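You operate a simulated robot arm through the tools that you are given. There is no shell and no other tool.

The job below is to be done with a simulated robot arm. You get a single attempt, and the scene is never put back.

JOB
Put things in order on the top of the wall steel table. At the end: the silver salt shaker stands where the purple day clip stood; the grey stone pestle stands where the beige dough ball stood; the green squeeze bottle stands where the silver salt shaker stood; the beige dough ball from the top of the wall steel table stands where the green squeeze bottle stood; the purple day clip is on the beige flat box (marked "30"); whatever was shut is shut again. Leave all else as you found it, and nothing knocked over.

The check looks at the end state, three seconds after you hand in, the way a careful person would. Anything else that was tipped, shoved, dropped, spilled or broken makes it a failure.

ROBOT AND FRAMES
A 6-joint arm with a two-finger parallel gripper, fixed in place. Base frame: the origin is at the foot of the arm, x ahead of it, y to its left, z up; the work surface is at about z = 0. Units: cm, rad, N and s.
With the tool pointing down near the work surface it reaches from about 18 to 46 cm from the base axis. Its first joint turns from -1.222 to 1.222 rad. Payload 1.9 kg.
The TCP is the grasp point between the finger pads, 2.3 cm short of the fingertips. In the tool frame z runs along the fingers and y along their closing line. Largest opening 9.4 cm; finger width 3.8, thickness 1; the body of the gripper, 5.4 by 9.6 cm, starts 3.9 cm behind the TCP.
Orientation is that of the tool frame in the base frame, as a unit quaternion [w, x, y, z]. With the fingers straight down and closing along the base's y, the tool's x points along the base's -x, its y along +y and its z along -z.

CONTROLS
- The arm moves only by the tool nudge_tool. Its argument "commands" is a list of rows, each an object of numbers (a shift or turn left out is 0, a gripper value left out holds the last): "rx", "ry", "rz": the turn, a rotation vector about the tool's x, y, z in units of 45 degrees (1.0 is 45 degrees); "x", "y", "z": the shift along the tool's x, y, z in units of 100 mm (1.0 is 100 mm); "fingers": the opening, from 0 (shut) to 1 (fully open). In form: [{"rx": .., "ry": .., "rz": .., "x": .., "y": .., "z": .., "fingers": ..}, ...]. A call has 1 to 20 rows; each row is the pose to reach, as a shift and turn from the pose commanded when the call began, along the tool's axes at that moment. A call with a number of a shift or a turn outside -1 to 1 is refused whole. Rows are played at 5 a second. More than 5 cm and 0.15 rad between two rows, or a gripper value outside its range, and nothing of the call is played. A pose out of reach is approached as far as the arm can. The call stops where the force on the tool passes 40 N (or 10 N more than at its start, if that is more) or the arm is blocked; 0.2 s more then pass. The fingers move at their own pace (about 10.8 cm/s each) and stop on an object; they squeeze with about 27 N. The grip force told is the motor's: it shows also when the fingers shut on nothing. Time passes only in rows, and 0.2 s behind the last, so rows that repeat a pose let the fingers close. The reply holds the time, the measured pose of the TCP, the force on the tool along the base axes, the opening and the grip force, in the units named above and with some noise, with the torque about the TCP (base axes, N m) and any sound that the robot's microphone picked up.
- Cameras (640 x 400 px; columns grow to the right, rows downward): "scene" is fixed at [7.23, 33.43, 41.55]; the picture's right is [-0.54, -0.84, 0.00], its down [-0.55, 0.35, -0.76] and it looks along [0.64, -0.41, -0.65] (base axes); focal length 214 px, centre (320, 200). "wrist" rides on the gripper at [8.6, 1.6, -7.5] in the tool frame; the picture's right is [-0.18, 0.98, 0.00], its down [-0.58, -0.11, -0.81] and it looks along [-0.79, -0.15, 0.59] (tool axes); focal length 243 px, centre (320, 200). There is no depth. A picture from a camera that has moved, and an enlarged one, comes with that camera's place and axes in the base frame and with its lens.
- get_image(camera): a new picture of that camera. It takes no simulated time.
- close_up(camera, box): a new picture of the part [left, top, right, bottom] of that camera's present view, enlarged. It takes no simulated time.
- close_job(): hands the job in; it is judged then, once.

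Places have to be worked out from the pictures, the camera data and where the tool is seen. Open the gripper and draw the arm clear of the work before you hand the job in, unless the task says otherwise.

The tools are called by a JSON object that holds its "name" and its "arguments". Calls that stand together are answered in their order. nudge_tool: Moves the arm, as the interface text tells. Its arguments: {"type":"object","properties":{"commands":{"type":"array","items":{"type":"object","properties":{"rx":{"type":"number"},"ry":{"type":"number"},"rz":{"type":"number"},"x":{"type":"number"},"y":{"type":"number"},"z":{"type":"number"},"fingers":{"type":"number"}}}}},"required":["commands"]} The other tools are called the same way: get_image (camera) takes a picture; close_up (camera, box) takes an enlarged picture of a part of a camera's view; close_job () hands the job in.

At the start:

```text
time: 0.0
position: [31.3, -1.34, 28.68]
tool_rot: [0.0, 0.001, 1.0, 0.0]
force: [0.5, -0.1, 0.5]
ft_torque: [0.0, 0.02, -0.02]
opening: 9.4
finger_force: 0.0
```

scene: 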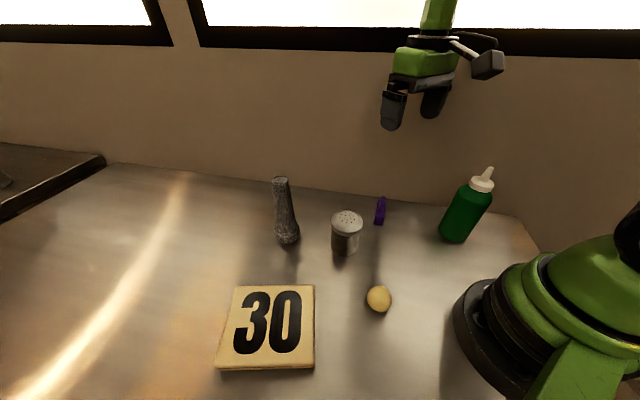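
wrist: 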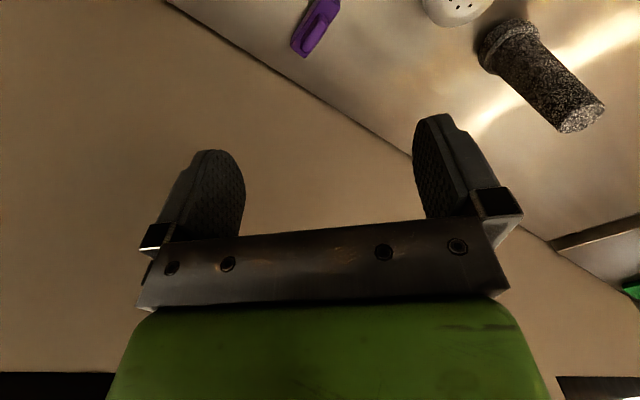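

I'll start with enlarged views of both cameras so I can place the objects properly before moving anything.

{"name": "close_up", "arguments": {"camera": "scene", "box": [250, 160, 410, 260]}}

{"name": "close_up", "arguments": {"camera": "scene", "box": [400, 150, 560, 250]}}

{"name": "close_up", "arguments": {"camera": "scene", "box": [200, 260, 424, 400]}}

{"name": "close_up", "arguments": {"camera": "wrist", "box": [240, 0, 640, 250]}}

```text
4.00 times, centred on (330, 210) of scene
camera zoom: at [7.23, 33.43, 41.55], right [-0.54, -0.84, 0.0], down [-0.55, 0.35, -0.76], along [0.64, -0.41, -0.65], focal length 858 px, centre (280, 160)
```

zoom: 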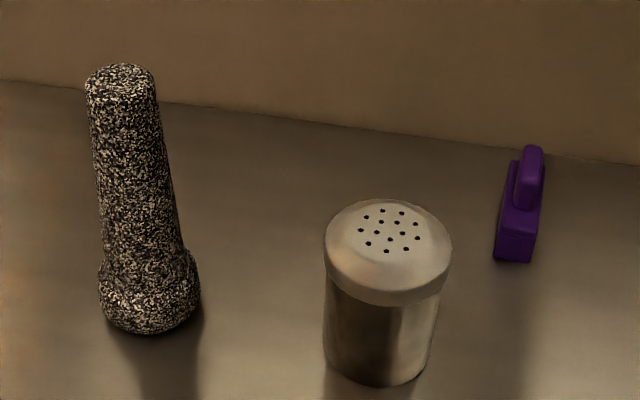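

```text
4.00 times, centred on (480, 200) of scene
camera zoom: at [7.23, 33.43, 41.55], right [-0.54, -0.84, 0.0], down [-0.55, 0.35, -0.76], along [0.64, -0.41, -0.65], focal length 858 px, centre (-320, 200)
```

zoom: 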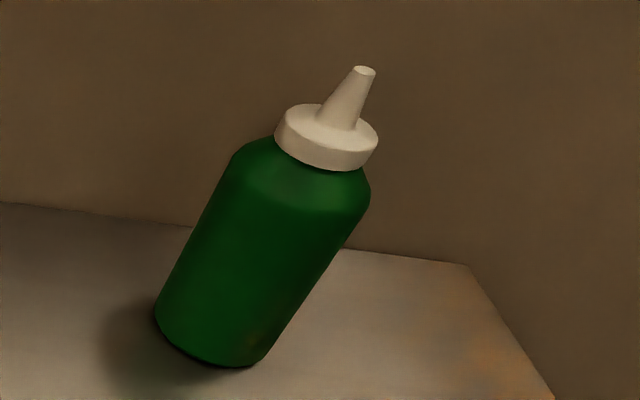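

```text
2.86 times, centred on (312, 330) of scene
camera zoom: at [7.23, 33.43, 41.55], right [-0.54, -0.84, 0.0], down [-0.55, 0.35, -0.76], along [0.64, -0.41, -0.65], focal length 613 px, centre (343, -171)
```

zoom: 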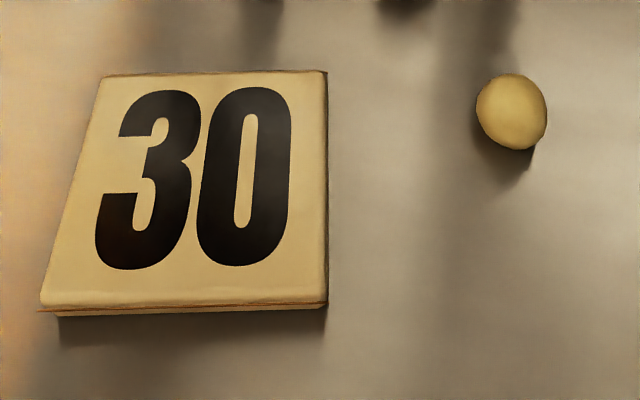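

```text
1.60 times, centred on (440, 125) of wrist
camera zoom: at [22.79, 0.3, 36.36], right [0.18, 0.98, 0.0], down [0.58, -0.11, 0.81], along [0.79, -0.15, -0.59], focal length 388 px, centre (128, 320)
```

zoom: 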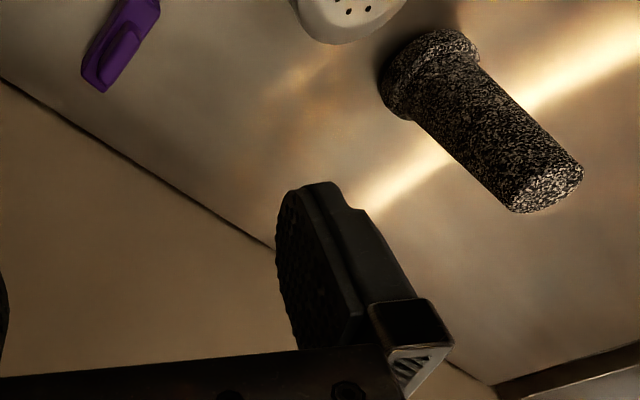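

Working the pictures against the camera data, I place things as follows, in cm:

| Thing | Position (x, y) | Notes |
|---|---|---|
| Clip | about (33, -2.5) | |
| Salt shaker | about (30.7, 11.5) | 9 high |
| Pestle | about (41, 21) | 17 high |
| Bottle | about (19, -14.5) | 19 high |
| Dough ball | about (16.7, 14.5) | |
| Box centre | about (24, 33) | |
| Wall | x - y ≈ 48 | |

I'll draw the tool back and lower so the wrist camera can see the clip better.

{"name": "nudge_tool", "arguments": {"commands": [{"x": 0.2, "z": 0.2}, {"x": 0.4, "z": 0.4}, {"x": 0.6, "z": 0.6}, {"x": 0.8, "z": 0.8}, {"x": 0.93, "z": 0.95}, {"x": 0.93, "z": 0.95}]}}

{"name": "get_image", "arguments": {"camera": "wrist"}}

```text
time: 1.4
position: [22.0, -1.29, 19.3]
tool_rot: [0.0, 0.001, 1.0, 0.0]
force: [-0.6, 0.1, -0.5]
ft_torque: [0.01, 0.02, 0.0]
opening: 9.41
finger_force: 0.1
```

```text
taken
camera wrist: at [13.41, 0.4, 26.89], right [0.18, 0.98, 0.0], down [0.58, -0.11, 0.81], along [0.79, -0.15, -0.59], focal length 243 px, centre (320, 200)
```

wrist: 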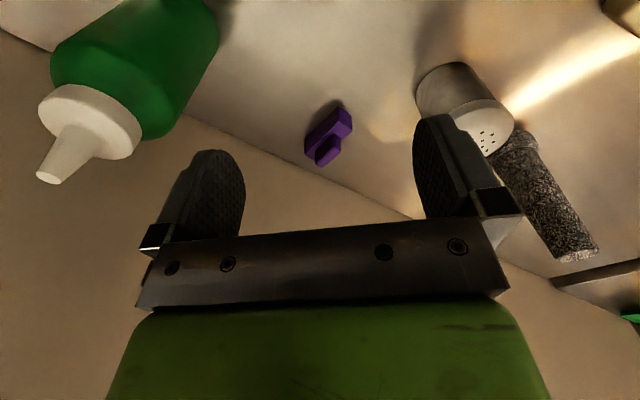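

{"name": "close_up", "arguments": {"camera": "wrist", "box": [260, 70, 420, 170]}}

{"name": "close_up", "arguments": {"camera": "scene", "box": [352, 185, 416, 225]}}

{"name": "close_up", "arguments": {"camera": "wrist", "box": [400, 30, 640, 180]}}

{"name": "close_up", "arguments": {"camera": "wrist", "box": [0, 0, 320, 200]}}

```text
4.00 times, centred on (340, 120) of wrist
camera zoom: at [13.41, 0.4, 26.89], right [0.18, 0.98, 0.0], down [0.58, -0.11, 0.81], along [0.79, -0.15, -0.59], focal length 970 px, centre (240, 520)
```

zoom: 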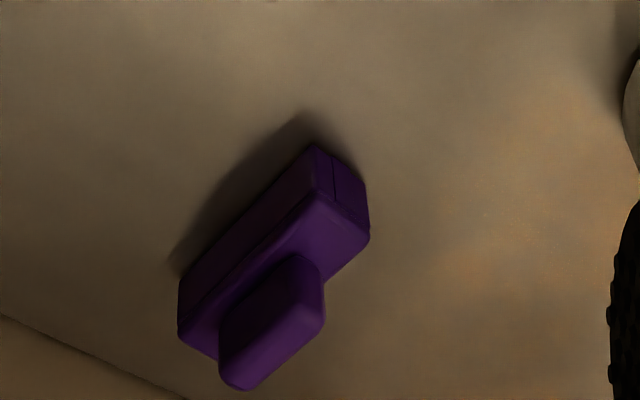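

```text
10.00 times, centred on (384, 205) of scene
camera zoom: at [7.23, 33.43, 41.55], right [-0.54, -0.84, 0.0], down [-0.55, 0.35, -0.76], along [0.64, -0.41, -0.65], focal length 2145 px, centre (-320, 150)
```

zoom: 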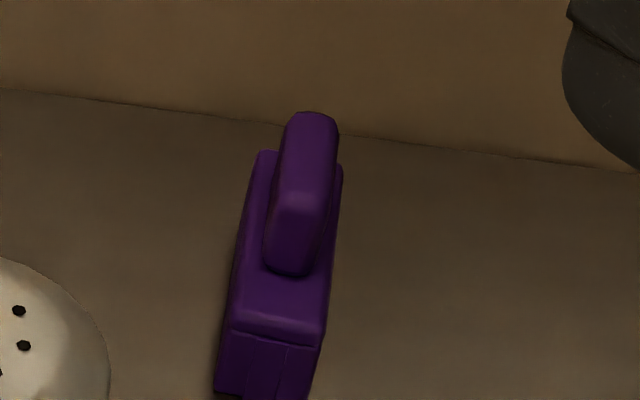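

```text
2.67 times, centred on (520, 105) of wrist
camera zoom: at [13.41, 0.4, 26.89], right [0.18, 0.98, 0.0], down [0.58, -0.11, 0.81], along [0.79, -0.15, -0.59], focal length 647 px, centre (-213, 453)
```

zoom: 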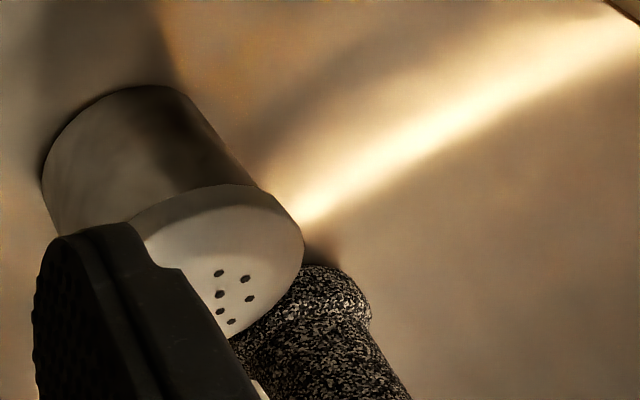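

```text
2.00 times, centred on (160, 100) of wrist
camera zoom: at [13.41, 0.4, 26.89], right [0.18, 0.98, 0.0], down [0.58, -0.11, 0.81], along [0.79, -0.15, -0.59], focal length 485 px, centre (640, 400)
```

zoom: 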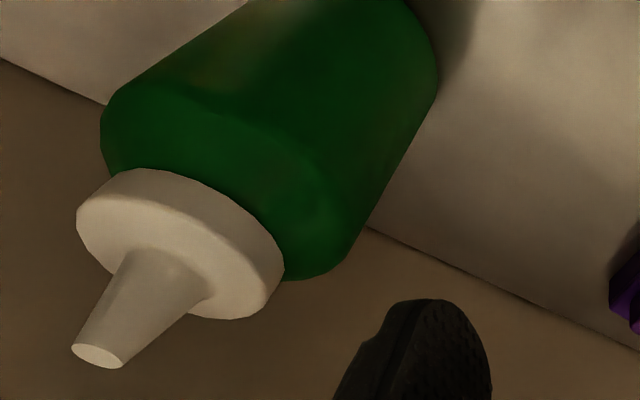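

The clip is a block about 6.7 x 2 cm and 3 high, with a lever on top. Its centre is near (33.5, -2.4) and its long axis lies at about -51.5° in the base frame. I'll turn the gripper so it closes across the clip's narrow side, moving forward while still high.

{"name": "nudge_tool", "arguments": {"commands": [{"rz": 0.143, "x": -0.1}, {"rz": 0.286, "x": -0.2}, {"rz": 0.429, "x": -0.3}, {"rz": 0.572, "x": -0.4}, {"rz": 0.715, "x": -0.5}, {"rz": 0.858, "x": -0.6}, {"rz": 1.0, "x": -0.7}, {"rz": 1.0, "x": -0.7}]}}

```text
time: 3.2
position: [29.04, -1.34, 19.23]
tool_rot: [0.0, 0.384, 0.923, 0.0]
force: [-0.2, 0.0, -0.6]
ft_torque: [0.01, 0.01, 0.01]
opening: 9.4
finger_force: 0.0
```

The turn went as commanded, so the closing line now sits at 45°. I'll finish the turn and move to about 10 cm above the table over the clip, then look before going down.

{"name": "nudge_tool", "arguments": {"commands": [{"rz": 0.036, "x": -0.1, "y": 0.06, "z": 0.18}, {"rz": 0.072, "x": -0.2, "y": 0.12, "z": 0.36}, {"rz": 0.108, "x": -0.3, "y": 0.18, "z": 0.56}, {"rz": 0.144, "x": -0.39, "y": 0.242, "z": 0.76}, {"rz": 0.144, "x": -0.39, "y": 0.242, "z": 0.92}, {"rz": 0.144, "x": -0.39, "y": 0.242, "z": 0.92}]}}

{"name": "get_image", "arguments": {"camera": "wrist"}}

{"name": "get_image", "arguments": {"camera": "scene"}}

```text
time: 4.6
position: [33.59, -2.39, 9.96]
tool_rot: [-0.001, 0.435, 0.901, 0.0]
force: [-0.1, 0.1, -0.6]
ft_torque: [0.03, 0.01, -0.03]
opening: 9.4
finger_force: 0.0
```

```text
taken
camera wrist: at [29.47, 5.37, 17.5], right [0.88, 0.47, 0.0], down [0.28, -0.52, 0.81], along [0.38, -0.71, -0.59], focal length 243 px, centre (320, 200)
```

wrist: 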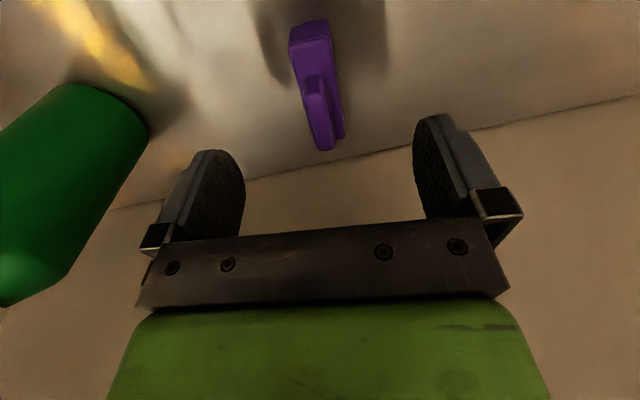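

```text
taken
```

scene: 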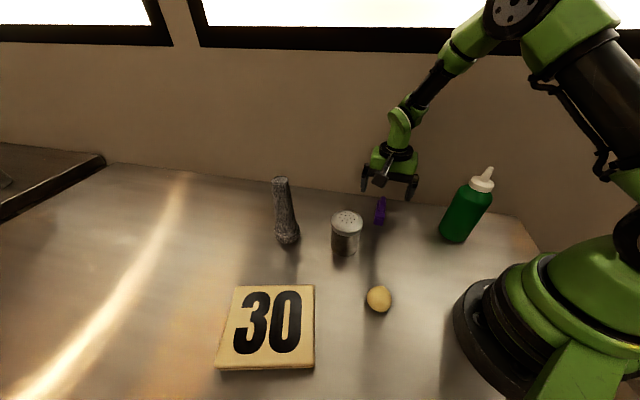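

The clip's axis and centre line up with the midline between the fingers. I'll go down to TCP z≈3 and close on the block.

{"name": "nudge_tool", "arguments": {"commands": [{"z": 0.2, "fingers": 1}, {"z": 0.4, "fingers": 1}, {"z": 0.55, "fingers": 1}, {"z": 0.64, "fingers": 1}, {"z": 0.69, "fingers": 1}, {"z": 0.69, "fingers": 1}, {"z": 0.69, "fingers": 0}, {"z": 0.69, "fingers": 0}, {"z": 0.69, "fingers": 0}, {"z": 0.69, "fingers": 0}]}}

{"name": "get_image", "arguments": {"camera": "wrist"}}

```text
time: 6.8
position: [33.58, -2.3, 3.28]
tool_rot: [0.0, 0.434, 0.901, -0.001]
force: [-0.4, -0.4, -0.1]
ft_torque: [-0.01, 0.02, -0.02]
opening: 2.34
finger_force: 26.7
```

```text
taken
camera wrist: at [29.53, 5.46, 10.78], right [0.88, 0.47, 0.0], down [0.28, -0.52, 0.81], along [0.38, -0.71, -0.59], focal length 243 px, centre (320, 200)
```

wrist: 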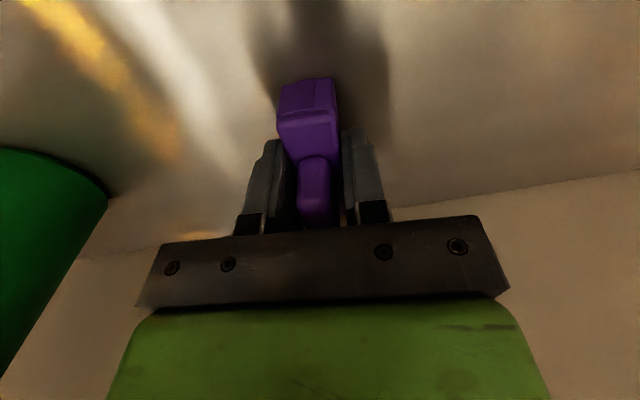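

The grip is firm: 2.34 cm opening at 26.7 N, with the TCP at (33.58, -2.3), which I note as the clip's place. I'll lift it straight up 10 cm.

{"name": "nudge_tool", "arguments": {"commands": [{"z": -0.1, "fingers": 0}, {"z": -0.3, "fingers": 0}, {"z": -0.5, "fingers": 0}, {"z": -0.7, "fingers": 0}, {"z": -0.9, "fingers": 0}, {"z": -1.0, "fingers": 0}]}}

{"name": "get_image", "arguments": {"camera": "scene"}}

```text
time: 8.2
position: [33.5, -2.38, 13.18]
tool_rot: [0.0, 0.435, 0.901, -0.001]
force: [-0.5, -0.3, 0.3]
ft_torque: [0.01, 0.01, 0.0]
opening: 2.33
finger_force: 26.8
```

```text
taken
```

scene: 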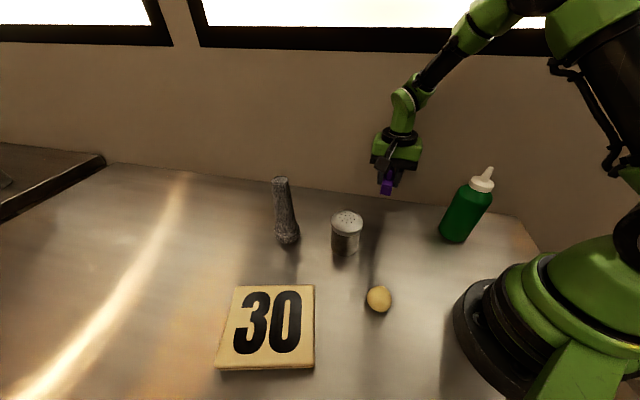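

The clip came up cleanly. I'll carry it up and across, passing well above the shaker, toward the box.

{"name": "nudge_tool", "arguments": {"commands": [{"x": 0.15, "y": 0.07, "z": -0.1, "fingers": 0}, {"x": 0.35, "y": 0.15, "z": -0.2, "fingers": 0}, {"x": 0.55, "y": 0.24, "z": -0.3, "fingers": 0}, {"x": 0.75, "y": 0.32, "z": -0.35, "fingers": 0}, {"x": 0.95, "y": 0.41, "z": -0.35, "fingers": 0}, {"x": 1.0, "y": 0.43, "z": -0.35, "fingers": 0}]}}

{"name": "nudge_tool", "arguments": {"commands": [{"x": 0.2, "y": 0.09, "fingers": 0}, {"x": 0.4, "y": 0.18, "fingers": 0}, {"x": 0.6, "y": 0.26, "fingers": 0}, {"x": 0.8, "y": 0.35, "fingers": 0}, {"x": 1.0, "y": 0.43, "fingers": 0}, {"x": 1.0, "y": 0.43, "fingers": 0}]}}

```text
time: 9.6
position: [30.66, 8.23, 16.7]
tool_rot: [0.0, 0.435, 0.9, 0.0]
force: [0.2, 0.1, 0.6]
ft_torque: [0.0, 0.0, 0.02]
opening: 2.36
finger_force: 27.0
```

```text
time: 11.0
position: [27.93, 18.53, 16.68]
tool_rot: [0.0, 0.434, 0.901, 0.0]
force: [0.1, 0.5, -0.5]
ft_torque: [-0.02, -0.01, 0.02]
opening: 2.32
finger_force: 26.9
```

The poses match the commands and the grip is unchanged. I'll continue toward the box.

{"name": "nudge_tool", "arguments": {"commands": [{"x": 0.2, "y": 0.08, "fingers": 0}, {"x": 0.4, "y": 0.17, "fingers": 0}, {"x": 0.6, "y": 0.25, "fingers": 0}, {"x": 0.8, "y": 0.33, "fingers": 0}, {"x": 1.0, "y": 0.42, "fingers": 0}, {"x": 1.0, "y": 0.42, "fingers": 0}]}}

{"name": "nudge_tool", "arguments": {"commands": [{"x": 0.15, "y": 0.06, "z": 0.1, "fingers": 0}, {"x": 0.34, "y": 0.14, "z": 0.3, "fingers": 0}, {"x": 0.34, "y": 0.14, "z": 0.5, "fingers": 0}, {"x": 0.34, "y": 0.14, "z": 0.7, "fingers": 0}, {"x": 0.34, "y": 0.14, "z": 0.7, "fingers": 0}]}}

{"name": "get_image", "arguments": {"camera": "scene"}}

{"name": "get_image", "arguments": {"camera": "wrist"}}

```text
time: 12.4
position: [24.96, 29.15, 16.53]
tool_rot: [0.0, 0.435, 0.901, 0.0]
force: [-0.5, 0.0, 0.2]
ft_torque: [0.02, -0.02, -0.02]
opening: 2.34
finger_force: 27.2
```

```text
time: 13.6
position: [23.75, 32.69, 9.93]
tool_rot: [0.0, 0.435, 0.901, -0.001]
force: [-0.4, -0.6, -0.5]
ft_torque: [0.01, 0.01, -0.01]
opening: 2.35
finger_force: 26.8
```

```text
taken
```

scene: 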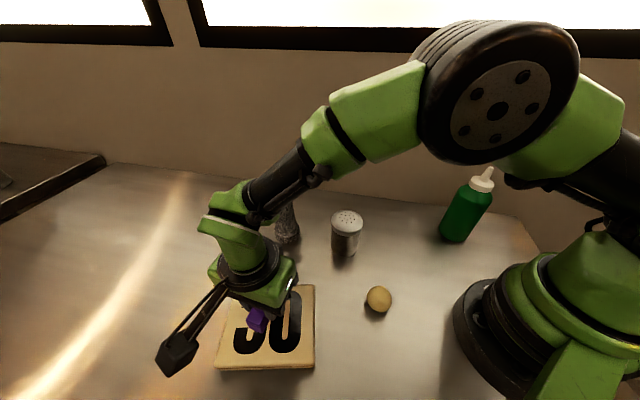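

```text
taken
camera wrist: at [19.72, 40.46, 17.38], right [0.88, 0.47, 0.0], down [0.28, -0.52, 0.81], along [0.38, -0.71, -0.59], focal length 243 px, centre (320, 200)
```

wrist: 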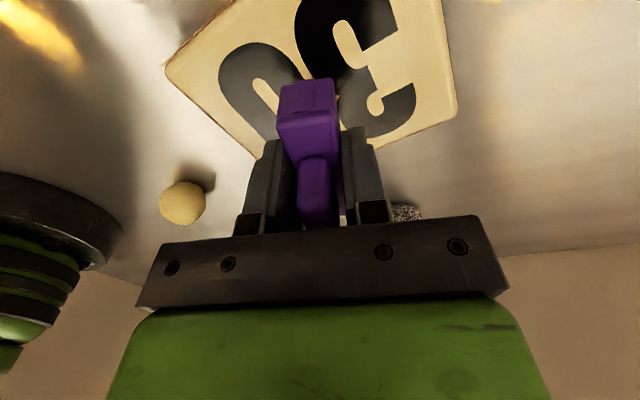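

The box corners in this view agree with a box centre near (24.2, 32.7) and a top about 1–2 cm high, and the clip is over the middle. I'll lower it partway, then feel for contact in small steps.

{"name": "nudge_tool", "arguments": {"commands": [{"z": 0.15, "fingers": 0}, {"z": 0.3, "fingers": 0}, {"z": 0.42, "fingers": 0}, {"z": 0.44, "fingers": 0}, {"z": 0.44, "fingers": 0}]}}

{"name": "close_up", "arguments": {"camera": "scene", "box": [180, 260, 340, 360]}}

{"name": "get_image", "arguments": {"camera": "wrist"}}

```text
time: 14.5
position: [23.87, 32.73, 5.98]
tool_rot: [0.0, 0.436, 0.9, 0.002]
force: [-2.0, -1.5, 8.6]
ft_torque: [-0.12, -0.05, -0.03]
opening: 2.35
finger_force: 26.8
stopped in row 4: the force on the tool passed its limit at 49 N (the readings are from after the stop); the commanded pose is now the measured one
```

```text
4.00 times, centred on (260, 310) of scene
camera zoom: at [7.23, 33.43, 41.55], right [-0.54, -0.84, 0.0], down [-0.55, 0.35, -0.76], along [0.64, -0.41, -0.65], focal length 858 px, centre (560, -240)
```

zoom: 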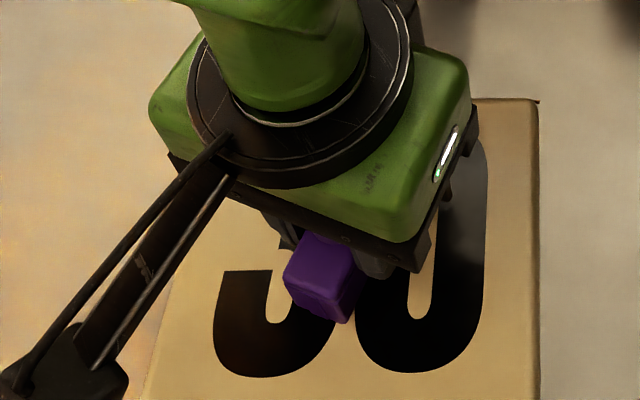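

```text
taken
camera wrist: at [19.86, 40.47, 13.52], right [0.89, 0.47, 0.0], down [0.27, -0.53, 0.8], along [0.38, -0.71, -0.59], focal length 243 px, centre (320, 200)
```

wrist: 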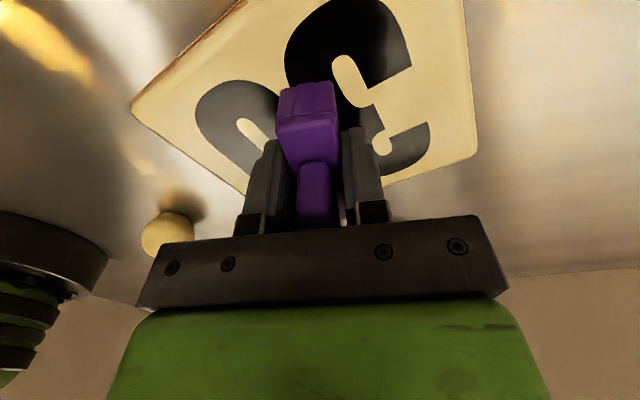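

Contact came at TCP z≈5.98, so the clip is resting on the box top at about 2.7 cm with only a light press, and the box hasn't moved. I'll ease off slightly, open, and look.

{"name": "nudge_tool", "arguments": {"commands": [{"z": -0.005, "fingers": 0}, {"z": -0.005, "fingers": 0.35}, {"z": -0.005, "fingers": 0.5}, {"z": -0.005, "fingers": 0.5}]}}

{"name": "get_image", "arguments": {"camera": "wrist"}}

```text
time: 15.5
position: [23.87, 32.66, 5.8]
tool_rot: [0.0, 0.436, 0.9, 0.001]
force: [-0.3, -0.4, 0.2]
ft_torque: [0.0, -0.04, -0.01]
opening: 4.68
finger_force: 0.1
```

```text
taken
camera wrist: at [19.84, 40.45, 13.49], right [0.88, 0.47, 0.0], down [0.27, -0.53, 0.8], along [0.38, -0.71, -0.59], focal length 243 px, centre (320, 200)
```

wrist: 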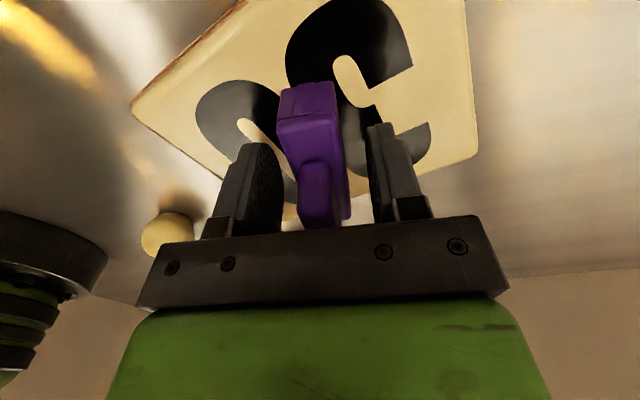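

The clip is released and standing on the box. I'll back the gripper straight up.

{"name": "nudge_tool", "arguments": {"commands": [{"z": -0.1, "fingers": 0.5}, {"z": -0.3, "fingers": 0.5}, {"z": -0.5, "fingers": 0.5}, {"z": -0.7, "fingers": 0.8}, {"z": -0.9, "fingers": 1}, {"z": -1.0, "fingers": 1}, {"z": -1.0, "fingers": 1}]}}

{"name": "get_image", "arguments": {"camera": "wrist"}}

{"name": "get_image", "arguments": {"camera": "scene"}}

```text
time: 17.1
position: [23.82, 32.57, 15.94]
tool_rot: [-0.001, 0.435, 0.9, 0.003]
force: [-0.2, 0.2, -0.5]
ft_torque: [0.01, -0.01, -0.02]
opening: 9.41
finger_force: 0.1
```

```text
taken
camera wrist: at [19.88, 40.43, 23.5], right [0.88, 0.47, 0.0], down [0.27, -0.53, 0.8], along [0.38, -0.71, -0.59], focal length 243 px, centre (320, 200)
```

wrist: 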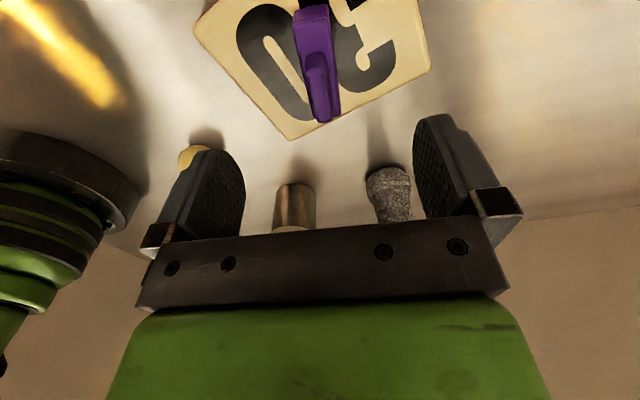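

```text
taken
```

scene: 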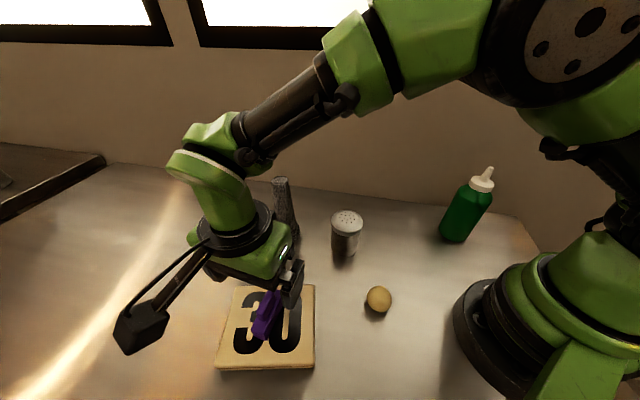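

The clip stands on the box and nothing else has moved. The shaker base checks out at about (30.75, 11.5), so I'll travel back at height to above it.

{"name": "nudge_tool", "arguments": {"commands": [{"x": -0.2, "y": -0.074, "fingers": 1}, {"x": -0.4, "y": -0.148, "fingers": 1}, {"x": -0.6, "y": -0.222, "fingers": 1}, {"x": -0.8, "y": -0.296, "fingers": 1}, {"x": -1.0, "y": -0.37, "fingers": 1}, {"x": -1.0, "y": -0.37, "fingers": 1}]}}

{"name": "nudge_tool", "arguments": {"commands": [{"x": -0.2, "y": -0.074, "fingers": 1}, {"x": -0.4, "y": -0.148, "fingers": 1}, {"x": -0.6, "y": -0.222, "fingers": 1}, {"x": -0.8, "y": -0.296, "fingers": 1}, {"x": -1.0, "y": -0.37, "fingers": 1}, {"x": -1.0, "y": -0.37, "fingers": 1}]}}

{"name": "get_image", "arguments": {"camera": "wrist"}}

```text
time: 18.5
position: [27.16, 22.57, 15.84]
tool_rot: [0.0, 0.435, 0.9, 0.002]
force: [-0.1, -0.6, -0.3]
ft_torque: [0.04, 0.02, -0.01]
opening: 9.42
finger_force: 0.0
```

```text
time: 19.9
position: [30.51, 12.49, 15.84]
tool_rot: [0.0, 0.435, 0.9, 0.003]
force: [-0.2, -0.1, 0.1]
ft_torque: [-0.01, 0.04, 0.02]
opening: 9.42
finger_force: 0.2
```

```text
taken
camera wrist: at [26.41, 20.22, 23.4], right [0.88, 0.47, 0.0], down [0.27, -0.53, 0.8], along [0.38, -0.71, -0.59], focal length 243 px, centre (320, 200)
```

wrist: 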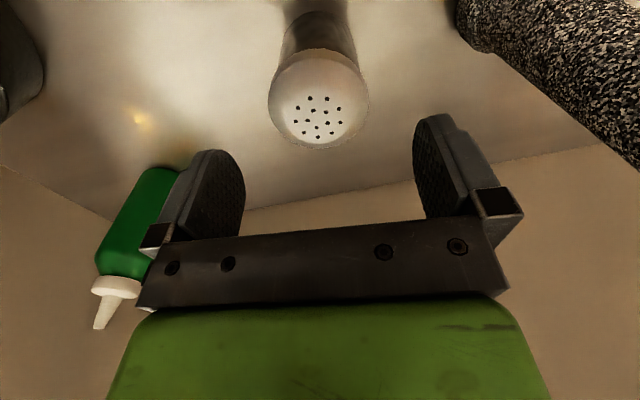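

The shaker's cap centre works out to about (31.0, 11.4) and the cap is about 6.8 cm wide, which fits the 9.4 opening. I'll centre over it and lower partway for a check.

{"name": "nudge_tool", "arguments": {"commands": [{"x": -0.06, "y": -0.015, "z": 0.0, "fingers": 1}, {"x": -0.116, "y": -0.03, "z": 0.1, "fingers": 1}, {"x": -0.116, "y": -0.03, "z": 0.25, "fingers": 1}, {"x": -0.116, "y": -0.03, "z": 0.34, "fingers": 1}, {"x": -0.116, "y": -0.03, "z": 0.34, "fingers": 1}]}}

{"name": "get_image", "arguments": {"camera": "wrist"}}

{"name": "close_up", "arguments": {"camera": "scene", "box": [250, 140, 442, 260]}}

```text
time: 21.1
position: [30.84, 11.38, 12.44]
tool_rot: [0.0, 0.436, 0.9, 0.004]
force: [0.2, -0.6, -0.5]
ft_torque: [0.01, 0.02, 0.03]
opening: 9.43
finger_force: 0.1
```

```text
taken
camera wrist: at [26.89, 19.07, 20.08], right [0.88, 0.47, 0.0], down [0.27, -0.53, 0.8], along [0.38, -0.71, -0.59], focal length 243 px, centre (320, 200)
```

wrist: 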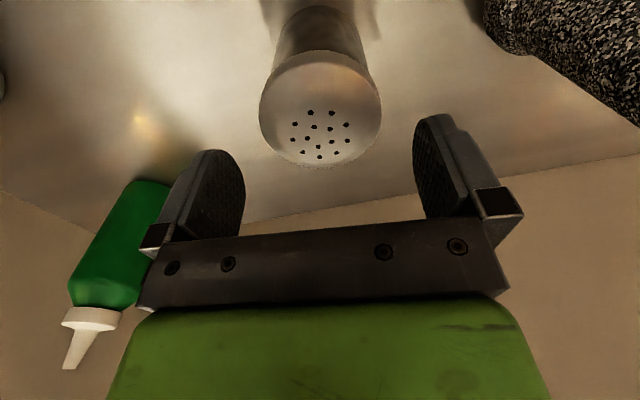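

```text
3.33 times, centred on (346, 200) of scene
camera zoom: at [7.23, 33.43, 41.55], right [-0.54, -0.84, 0.0], down [-0.55, 0.35, -0.76], along [0.64, -0.41, -0.65], focal length 715 px, centre (233, 200)
```

zoom: 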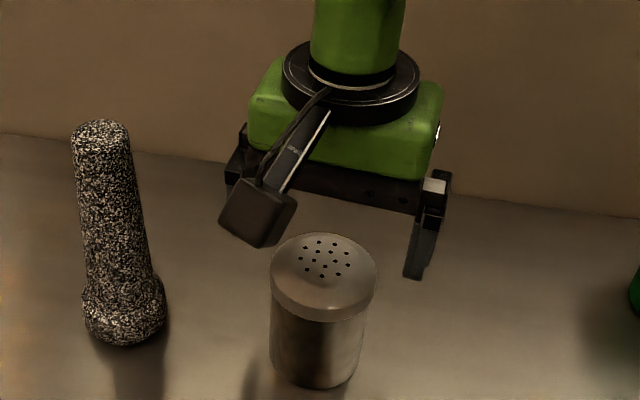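

The hole pattern sits right under the TCP axis. I'll lower to TCP z≈6.2 and close on the shaker.

{"name": "nudge_tool", "arguments": {"commands": [{"z": 0.15, "fingers": 1}, {"z": 0.3, "fingers": 1}, {"z": 0.45, "fingers": 1}, {"z": 0.57, "fingers": 1}, {"z": 0.62, "fingers": 1}, {"z": 0.62, "fingers": 1}, {"z": 0.62, "fingers": 0.6}, {"z": 0.62, "fingers": 0}, {"z": 0.62, "fingers": 0}, {"z": 0.62, "fingers": 0}]}}

{"name": "get_image", "arguments": {"camera": "wrist"}}

{"name": "close_up", "arguments": {"camera": "scene", "box": [250, 140, 442, 260]}}

```text
time: 23.3
position: [30.92, 11.31, 6.31]
tool_rot: [0.001, 0.436, 0.9, 0.002]
force: [0.1, 0.1, -0.1]
ft_torque: [-0.03, 0.06, 0.04]
opening: 6.53
finger_force: 26.9
```

```text
taken
camera wrist: at [26.93, 19.16, 13.83], right [0.88, 0.47, 0.0], down [0.27, -0.53, 0.8], along [0.38, -0.71, -0.59], focal length 243 px, centre (320, 200)
```

wrist: 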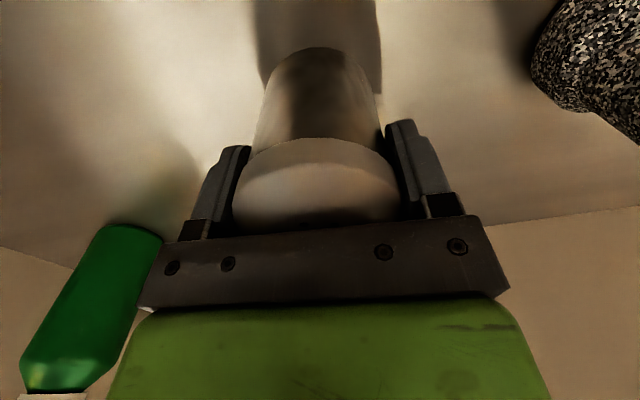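

```text
3.33 times, centred on (346, 200) of scene
camera zoom: at [7.23, 33.43, 41.55], right [-0.54, -0.84, 0.0], down [-0.55, 0.35, -0.76], along [0.64, -0.41, -0.65], focal length 715 px, centre (233, 200)
```

zoom: 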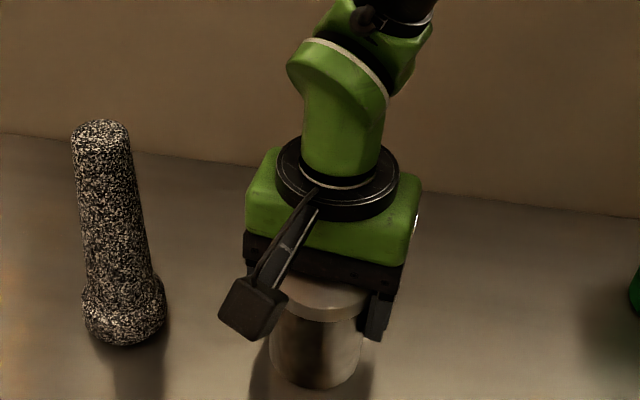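

The shaker is held at 6.53 cm; its place was TCP (30.92, 11.31) with z 6.31. I'll lift it 6 cm and check.

{"name": "nudge_tool", "arguments": {"commands": [{"z": -0.05, "fingers": 0}, {"z": -0.2, "fingers": 0}, {"z": -0.4, "fingers": 0}, {"z": -0.6, "fingers": 0}, {"z": -0.6, "fingers": 0}]}}

{"name": "get_image", "arguments": {"camera": "scene"}}

```text
time: 24.5
position: [30.92, 11.26, 12.13]
tool_rot: [0.0, 0.435, 0.9, 0.002]
force: [0.0, -0.6, -2.5]
ft_torque: [-0.03, 0.04, 0.01]
opening: 6.51
finger_force: 27.2
```

```text
taken
```

scene: 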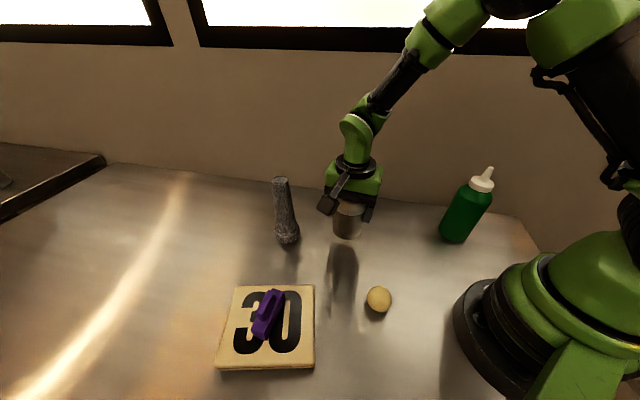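

The shaker is up and held steady, reading about 2.5 N. I'll carry it to the clip's old place near (33.5, -2.4).

{"name": "nudge_tool", "arguments": {"commands": [{"x": -0.15, "y": -0.08, "fingers": 0}, {"x": -0.35, "y": -0.18, "fingers": 0}, {"x": -0.55, "y": -0.29, "fingers": 0}, {"x": -0.75, "y": -0.39, "fingers": 0}, {"x": -0.95, "y": -0.5, "fingers": 0}, {"x": -0.95, "y": -0.5, "fingers": 0}]}}

```text
time: 25.9
position: [32.89, 0.7, 12.5]
tool_rot: [0.0, 0.436, 0.9, 0.003]
force: [0.0, 0.2, -2.9]
ft_torque: [0.0, -0.02, 0.05]
opening: 6.52
finger_force: 27.4
```

Now at (32.9, 0.7). I'll finish the lateral move, then descend 5.8 of the 6.0 cm I lifted and check the force.

{"name": "nudge_tool", "arguments": {"commands": [{"x": -0.15, "y": -0.07, "fingers": 0}, {"x": -0.281, "y": -0.144, "fingers": 0}, {"x": -0.281, "y": -0.144, "z": 0.15, "fingers": 0}, {"x": -0.281, "y": -0.144, "z": 0.3, "fingers": 0}, {"x": -0.281, "y": -0.144, "z": 0.42, "fingers": 0}, {"x": -0.281, "y": -0.144, "z": 0.52, "fingers": 0}, {"x": -0.281, "y": -0.144, "z": 0.58, "fingers": 0}, {"x": -0.281, "y": -0.144, "z": 0.58, "fingers": 0}]}}

{"name": "get_image", "arguments": {"camera": "wrist"}}

```text
time: 27.7
position: [33.57, -2.18, 6.56]
tool_rot: [0.001, 0.435, 0.9, 0.002]
force: [-0.6, -0.3, -3.4]
ft_torque: [-0.01, 0.03, 0.0]
opening: 6.5
finger_force: 26.5
```

```text
taken
camera wrist: at [29.54, 5.46, 14.0], right [0.88, 0.47, 0.0], down [0.27, -0.53, 0.8], along [0.38, -0.71, -0.59], focal length 243 px, centre (320, 200)
```

wrist: 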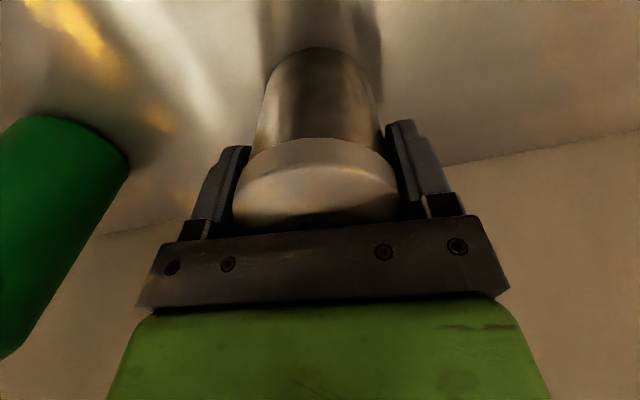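

It is still hanging at about -3.4 N, so it isn't down yet. I'll ease it down the last 2 mm in small steps.

{"name": "nudge_tool", "arguments": {"commands": [{"z": 0.01, "fingers": 0}, {"z": 0.015, "fingers": 0}, {"z": 0.02, "fingers": 0}, {"z": 0.02, "fingers": 0}]}}

```text
time: 28.7
position: [33.61, -2.4, 6.28]
tool_rot: [0.0, 0.435, 0.9, 0.003]
force: [-3.7, 3.8, 18.0]
ft_torque: [-0.01, 0.65, -0.09]
opening: 6.51
finger_force: 26.6
```

It is in firm contact at 18 N. I'll ease up half a millimetre to relax the load, then open slowly.

{"name": "nudge_tool", "arguments": {"commands": [{"z": -0.007, "fingers": 0}, {"z": -0.007, "fingers": 0}]}}

```text
time: 29.3
position: [33.59, -2.27, 6.18]
tool_rot: [0.0, 0.435, 0.9, 0.002]
force: [-2.2, 2.7, 10.1]
ft_torque: [-0.04, 0.41, -0.11]
opening: 6.5
finger_force: 26.9
```

{"name": "nudge_tool", "arguments": {"commands": [{"z": -0.008, "fingers": 0}, {"z": -0.008, "fingers": 0.75}, {"z": -0.008, "fingers": 0.85}, {"z": -0.008, "fingers": 1}, {"z": -0.008, "fingers": 1}]}}

{"name": "get_image", "arguments": {"camera": "wrist"}}

```text
time: 30.5
position: [33.62, -2.38, 6.43]
tool_rot: [0.001, 0.436, 0.9, 0.002]
force: [0.3, 0.4, -0.6]
ft_torque: [0.02, 0.01, 0.01]
opening: 9.38
finger_force: 0.1
```

```text
taken
camera wrist: at [29.59, 5.44, 13.96], right [0.88, 0.47, 0.0], down [0.27, -0.53, 0.8], along [0.38, -0.71, -0.59], focal length 243 px, centre (320, 200)
```

wrist: 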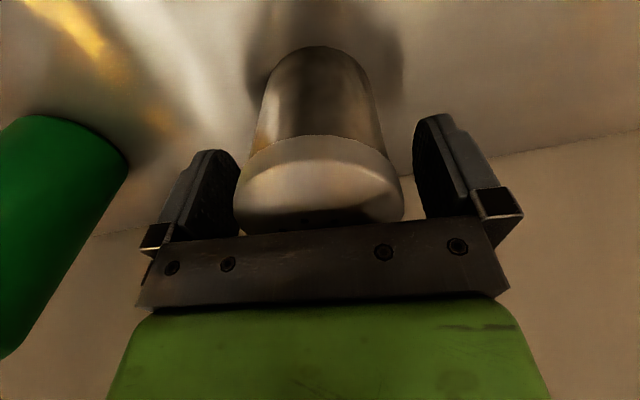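

The shaker is released and standing free of both fingers. I'll back straight up.

{"name": "nudge_tool", "arguments": {"commands": [{"z": -0.1, "fingers": 1}, {"z": -0.3, "fingers": 1}, {"z": -0.5, "fingers": 1}, {"z": -0.7, "fingers": 1}, {"z": -0.9, "fingers": 1}, {"z": -1.0, "fingers": 1}]}}

{"name": "nudge_tool", "arguments": {"commands": [{"z": -0.2, "fingers": 1}, {"z": -0.4, "fingers": 1}, {"z": -0.6, "fingers": 1}, {"z": -0.8, "fingers": 1}, {"z": -0.85, "fingers": 1}]}}

{"name": "get_image", "arguments": {"camera": "wrist"}}

{"name": "get_image", "arguments": {"camera": "scene"}}

```text
time: 31.9
position: [33.58, -2.27, 16.5]
tool_rot: [0.001, 0.435, 0.9, 0.004]
force: [-0.3, 0.8, 0.3]
ft_torque: [-0.01, 0.03, -0.01]
opening: 9.4
finger_force: 0.0
```

```text
time: 33.1
position: [33.54, -2.55, 24.84]
tool_rot: [0.0, 0.435, 0.9, 0.002]
force: [-0.5, 0.0, 0.5]
ft_torque: [-0.01, 0.02, -0.01]
opening: 9.41
finger_force: 0.0
```

```text
taken
camera wrist: at [29.45, 5.39, 32.44], right [0.88, 0.47, 0.0], down [0.27, -0.53, 0.8], along [0.38, -0.71, -0.59], focal length 243 px, centre (320, 200)
```

wrist: 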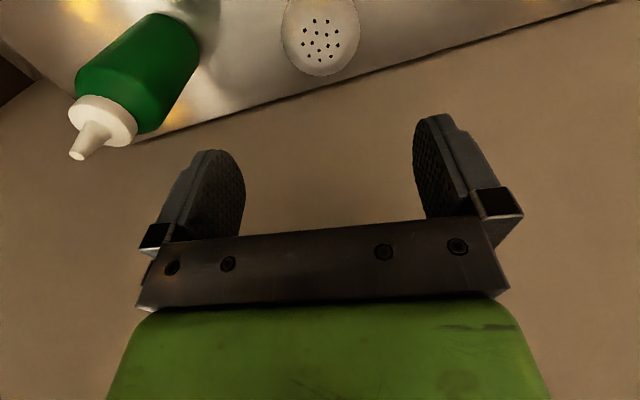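

```text
taken
```

scene: 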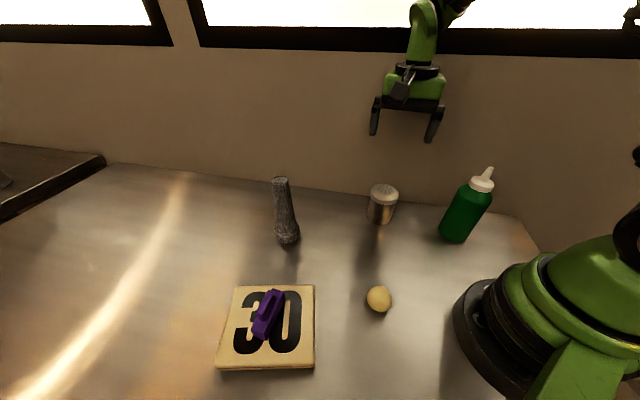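

The shaker now stands in the clip's place. The bottle's nozzle tip gives the same spot from both cameras, (19.4, -14.4) at z≈19. I'll move over it, keeping the fingertips above 22 cm.

{"name": "nudge_tool", "arguments": {"commands": [{"y": -0.2, "fingers": 1}, {"y": -0.4, "fingers": 1}, {"y": -0.6, "fingers": 1}, {"x": -0.01, "y": -0.8, "fingers": 1}, {"x": -0.02, "y": -1.0, "fingers": 1}, {"x": -0.02, "y": -1.0, "fingers": 1}]}}

{"name": "nudge_tool", "arguments": {"commands": [{"y": -0.2, "x": -0.01, "fingers": 1}, {"y": -0.4, "x": -0.02, "fingers": 1}, {"y": -0.6, "x": -0.03, "fingers": 1}, {"y": -0.8, "x": -0.03, "fingers": 1}, {"y": -0.84, "x": -0.03, "fingers": 1}, {"y": -0.84, "x": -0.03, "fingers": 1}]}}

{"name": "get_image", "arguments": {"camera": "wrist"}}

{"name": "get_image", "arguments": {"camera": "scene"}}

```text
time: 34.5
position: [25.89, -8.66, 24.83]
tool_rot: [0.0, 0.435, 0.9, 0.003]
force: [-0.2, 0.0, -0.9]
ft_torque: [0.02, -0.04, 0.03]
opening: 9.39
finger_force: 0.2
```

```text
time: 35.9
position: [19.48, -14.09, 24.59]
tool_rot: [0.0, 0.435, 0.9, 0.003]
force: [1.2, -0.2, 0.2]
ft_torque: [0.01, -0.03, -0.01]
opening: 9.41
finger_force: 0.1
```

```text
taken
camera wrist: at [15.41, -6.32, 32.25], right [0.88, 0.47, 0.0], down [0.27, -0.53, 0.8], along [0.38, -0.71, -0.59], focal length 243 px, centre (320, 200)
```

wrist: 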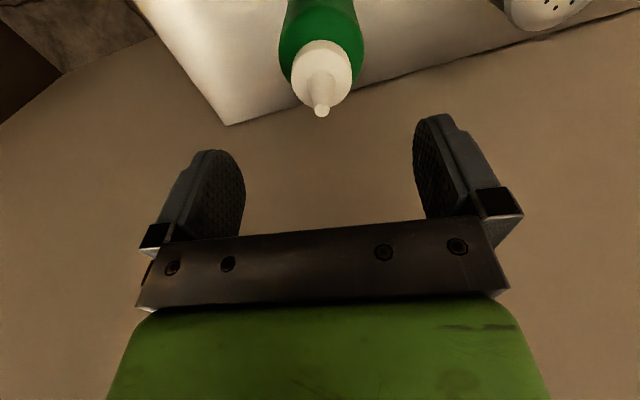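

```text
taken
```

scene: 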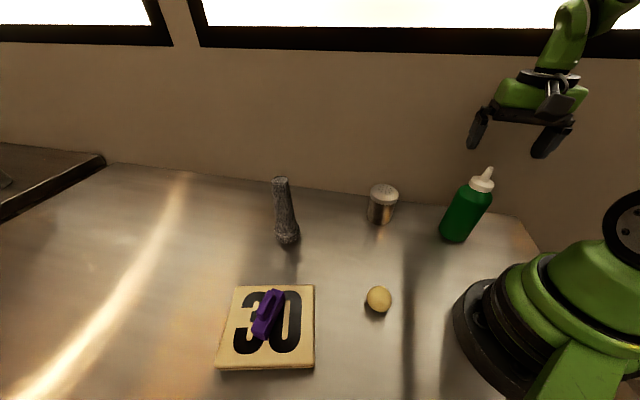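

The nozzle tip sits on the tool axis. I'll enlarge the view of the cap and shoulder to choose the grip height.

{"name": "close_up", "arguments": {"camera": "wrist", "box": [240, 0, 400, 130]}}

{"name": "close_up", "arguments": {"camera": "scene", "box": [430, 160, 510, 210]}}

```text
3.08 times, centred on (320, 65) of wrist
camera zoom: at [15.41, -6.32, 32.25], right [0.88, 0.47, 0.0], down [0.27, -0.53, 0.8], along [0.38, -0.71, -0.59], focal length 746 px, centre (320, 615)
```

zoom: 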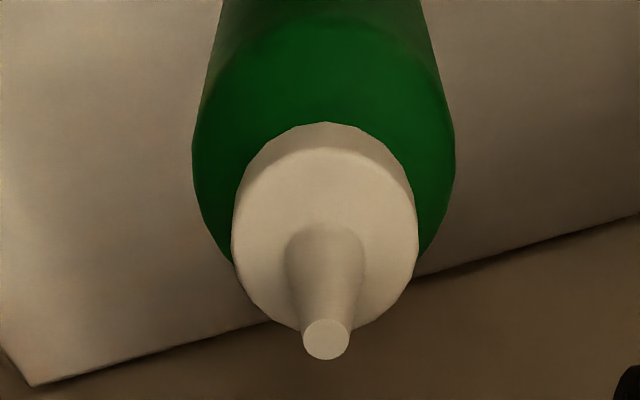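

```text
8.00 times, centred on (470, 185) of scene
camera zoom: at [7.23, 33.43, 41.55], right [-0.54, -0.84, 0.0], down [-0.55, 0.35, -0.76], along [0.64, -0.41, -0.65], focal length 1716 px, centre (-880, 320)
```

zoom: 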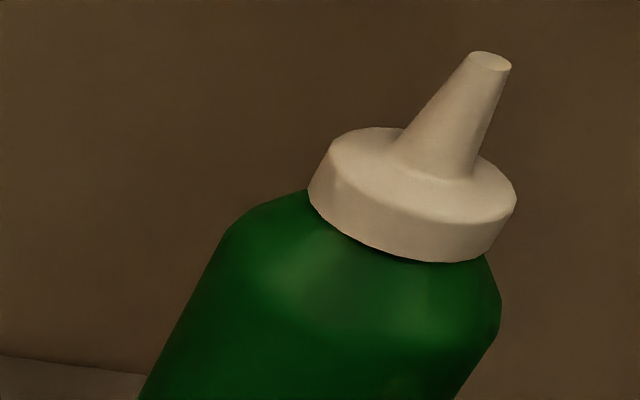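

The cap is about 4.3 cm across, spans z≈14.0–15.5, and is centred to within about 1 mm. Going to TCP z≈16.25 puts the fingertips around the cap and keeps the nozzle top at 19 clear of the gripper body. I'll descend and close.

{"name": "nudge_tool", "arguments": {"commands": [{"y": 0.01, "z": 0.2, "fingers": 1}, {"y": 0.01, "z": 0.4, "fingers": 1}, {"y": 0.01, "z": 0.58, "fingers": 1}, {"y": 0.01, "z": 0.72, "fingers": 1}, {"y": 0.01, "z": 0.8, "fingers": 1}, {"y": 0.01, "z": 0.835, "fingers": 1}, {"y": 0.01, "z": 0.835, "fingers": 1}]}}

{"name": "get_image", "arguments": {"camera": "wrist"}}

{"name": "close_up", "arguments": {"camera": "scene", "box": [430, 130, 558, 210]}}

```text
time: 37.5
position: [19.67, -14.17, 16.45]
tool_rot: [0.0, 0.435, 0.9, 0.002]
force: [0.2, 1.4, 0.4]
ft_torque: [0.0, -0.01, -0.01]
opening: 9.38
finger_force: 0.1
```

```text
taken
camera wrist: at [15.57, -6.4, 24.01], right [0.88, 0.47, 0.0], down [0.27, -0.53, 0.8], along [0.38, -0.71, -0.59], focal length 243 px, centre (320, 200)
```

wrist: 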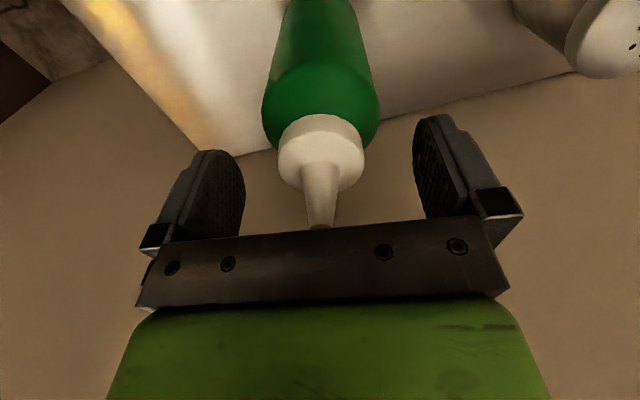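

```text
5.00 times, centred on (494, 170) of scene
camera zoom: at [7.23, 33.43, 41.55], right [-0.54, -0.84, 0.0], down [-0.55, 0.35, -0.76], along [0.64, -0.41, -0.65], focal length 1072 px, centre (-550, 350)
```

zoom: 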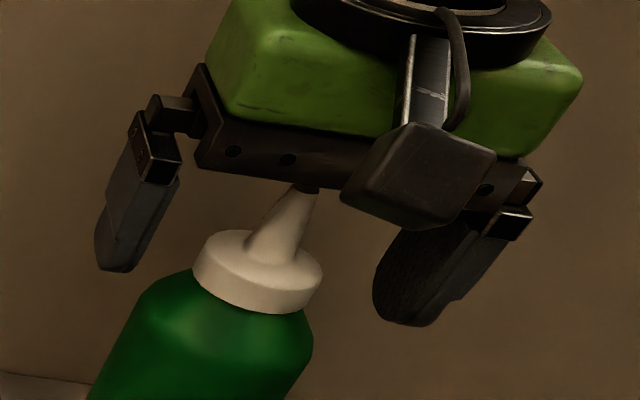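

Force is still near zero. I'll zoom in to check where the fingertips sit against the cap before closing.

{"name": "close_up", "arguments": {"camera": "wrist", "box": [180, 90, 500, 250]}}

```text
2.00 times, centred on (340, 170) of wrist
camera zoom: at [15.57, -6.4, 24.01], right [0.88, 0.47, 0.0], down [0.27, -0.53, 0.8], along [0.38, -0.71, -0.59], focal length 485 px, centre (280, 260)
```

zoom: 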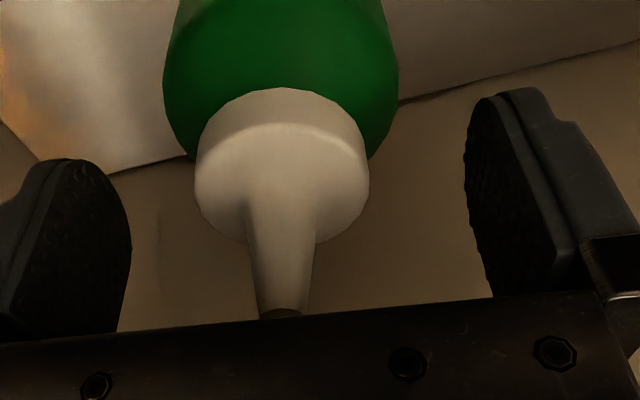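

The cap spans about z 13.95–15.2 and is centred laterally, with the tips at about 14.15. I'll lower another 2.5 mm for more overlap, then close.

{"name": "nudge_tool", "arguments": {"commands": [{"z": 0.025, "fingers": 1}, {"z": 0.025, "fingers": 0.6}, {"z": 0.025, "fingers": 0.3}, {"z": 0.025, "fingers": 0}, {"z": 0.025, "fingers": 0}, {"z": 0.025, "fingers": 0}]}}

{"name": "get_image", "arguments": {"camera": "wrist"}}

{"name": "close_up", "arguments": {"camera": "scene", "box": [430, 130, 558, 210]}}

```text
time: 38.9
position: [19.56, -14.24, 16.14]
tool_rot: [0.0, 0.435, 0.9, 0.002]
force: [-0.2, 0.5, -0.6]
ft_torque: [-0.04, -0.02, 0.0]
opening: 4.0
finger_force: 26.6
```

```text
taken
camera wrist: at [15.51, -6.41, 23.76], right [0.88, 0.47, 0.0], down [0.27, -0.53, 0.8], along [0.38, -0.71, -0.59], focal length 243 px, centre (320, 200)
```

wrist: 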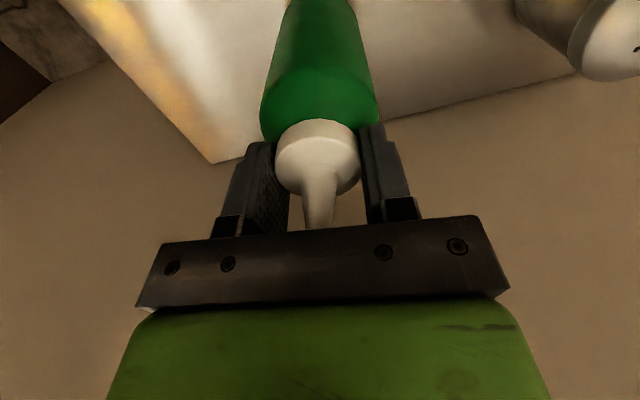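

```text
5.00 times, centred on (494, 170) of scene
camera zoom: at [7.23, 33.43, 41.55], right [-0.54, -0.84, 0.0], down [-0.55, 0.35, -0.76], along [0.64, -0.41, -0.65], focal length 1072 px, centre (-550, 350)
```

zoom: 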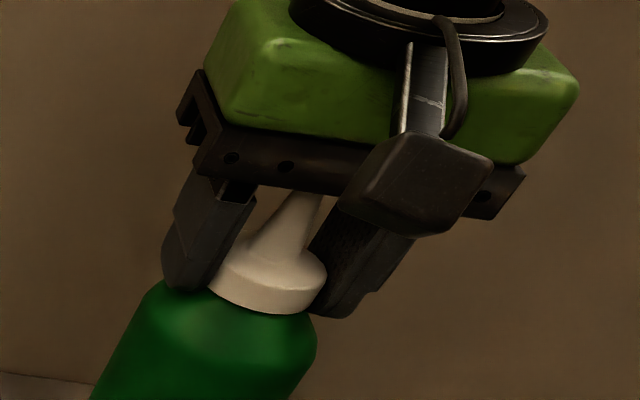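

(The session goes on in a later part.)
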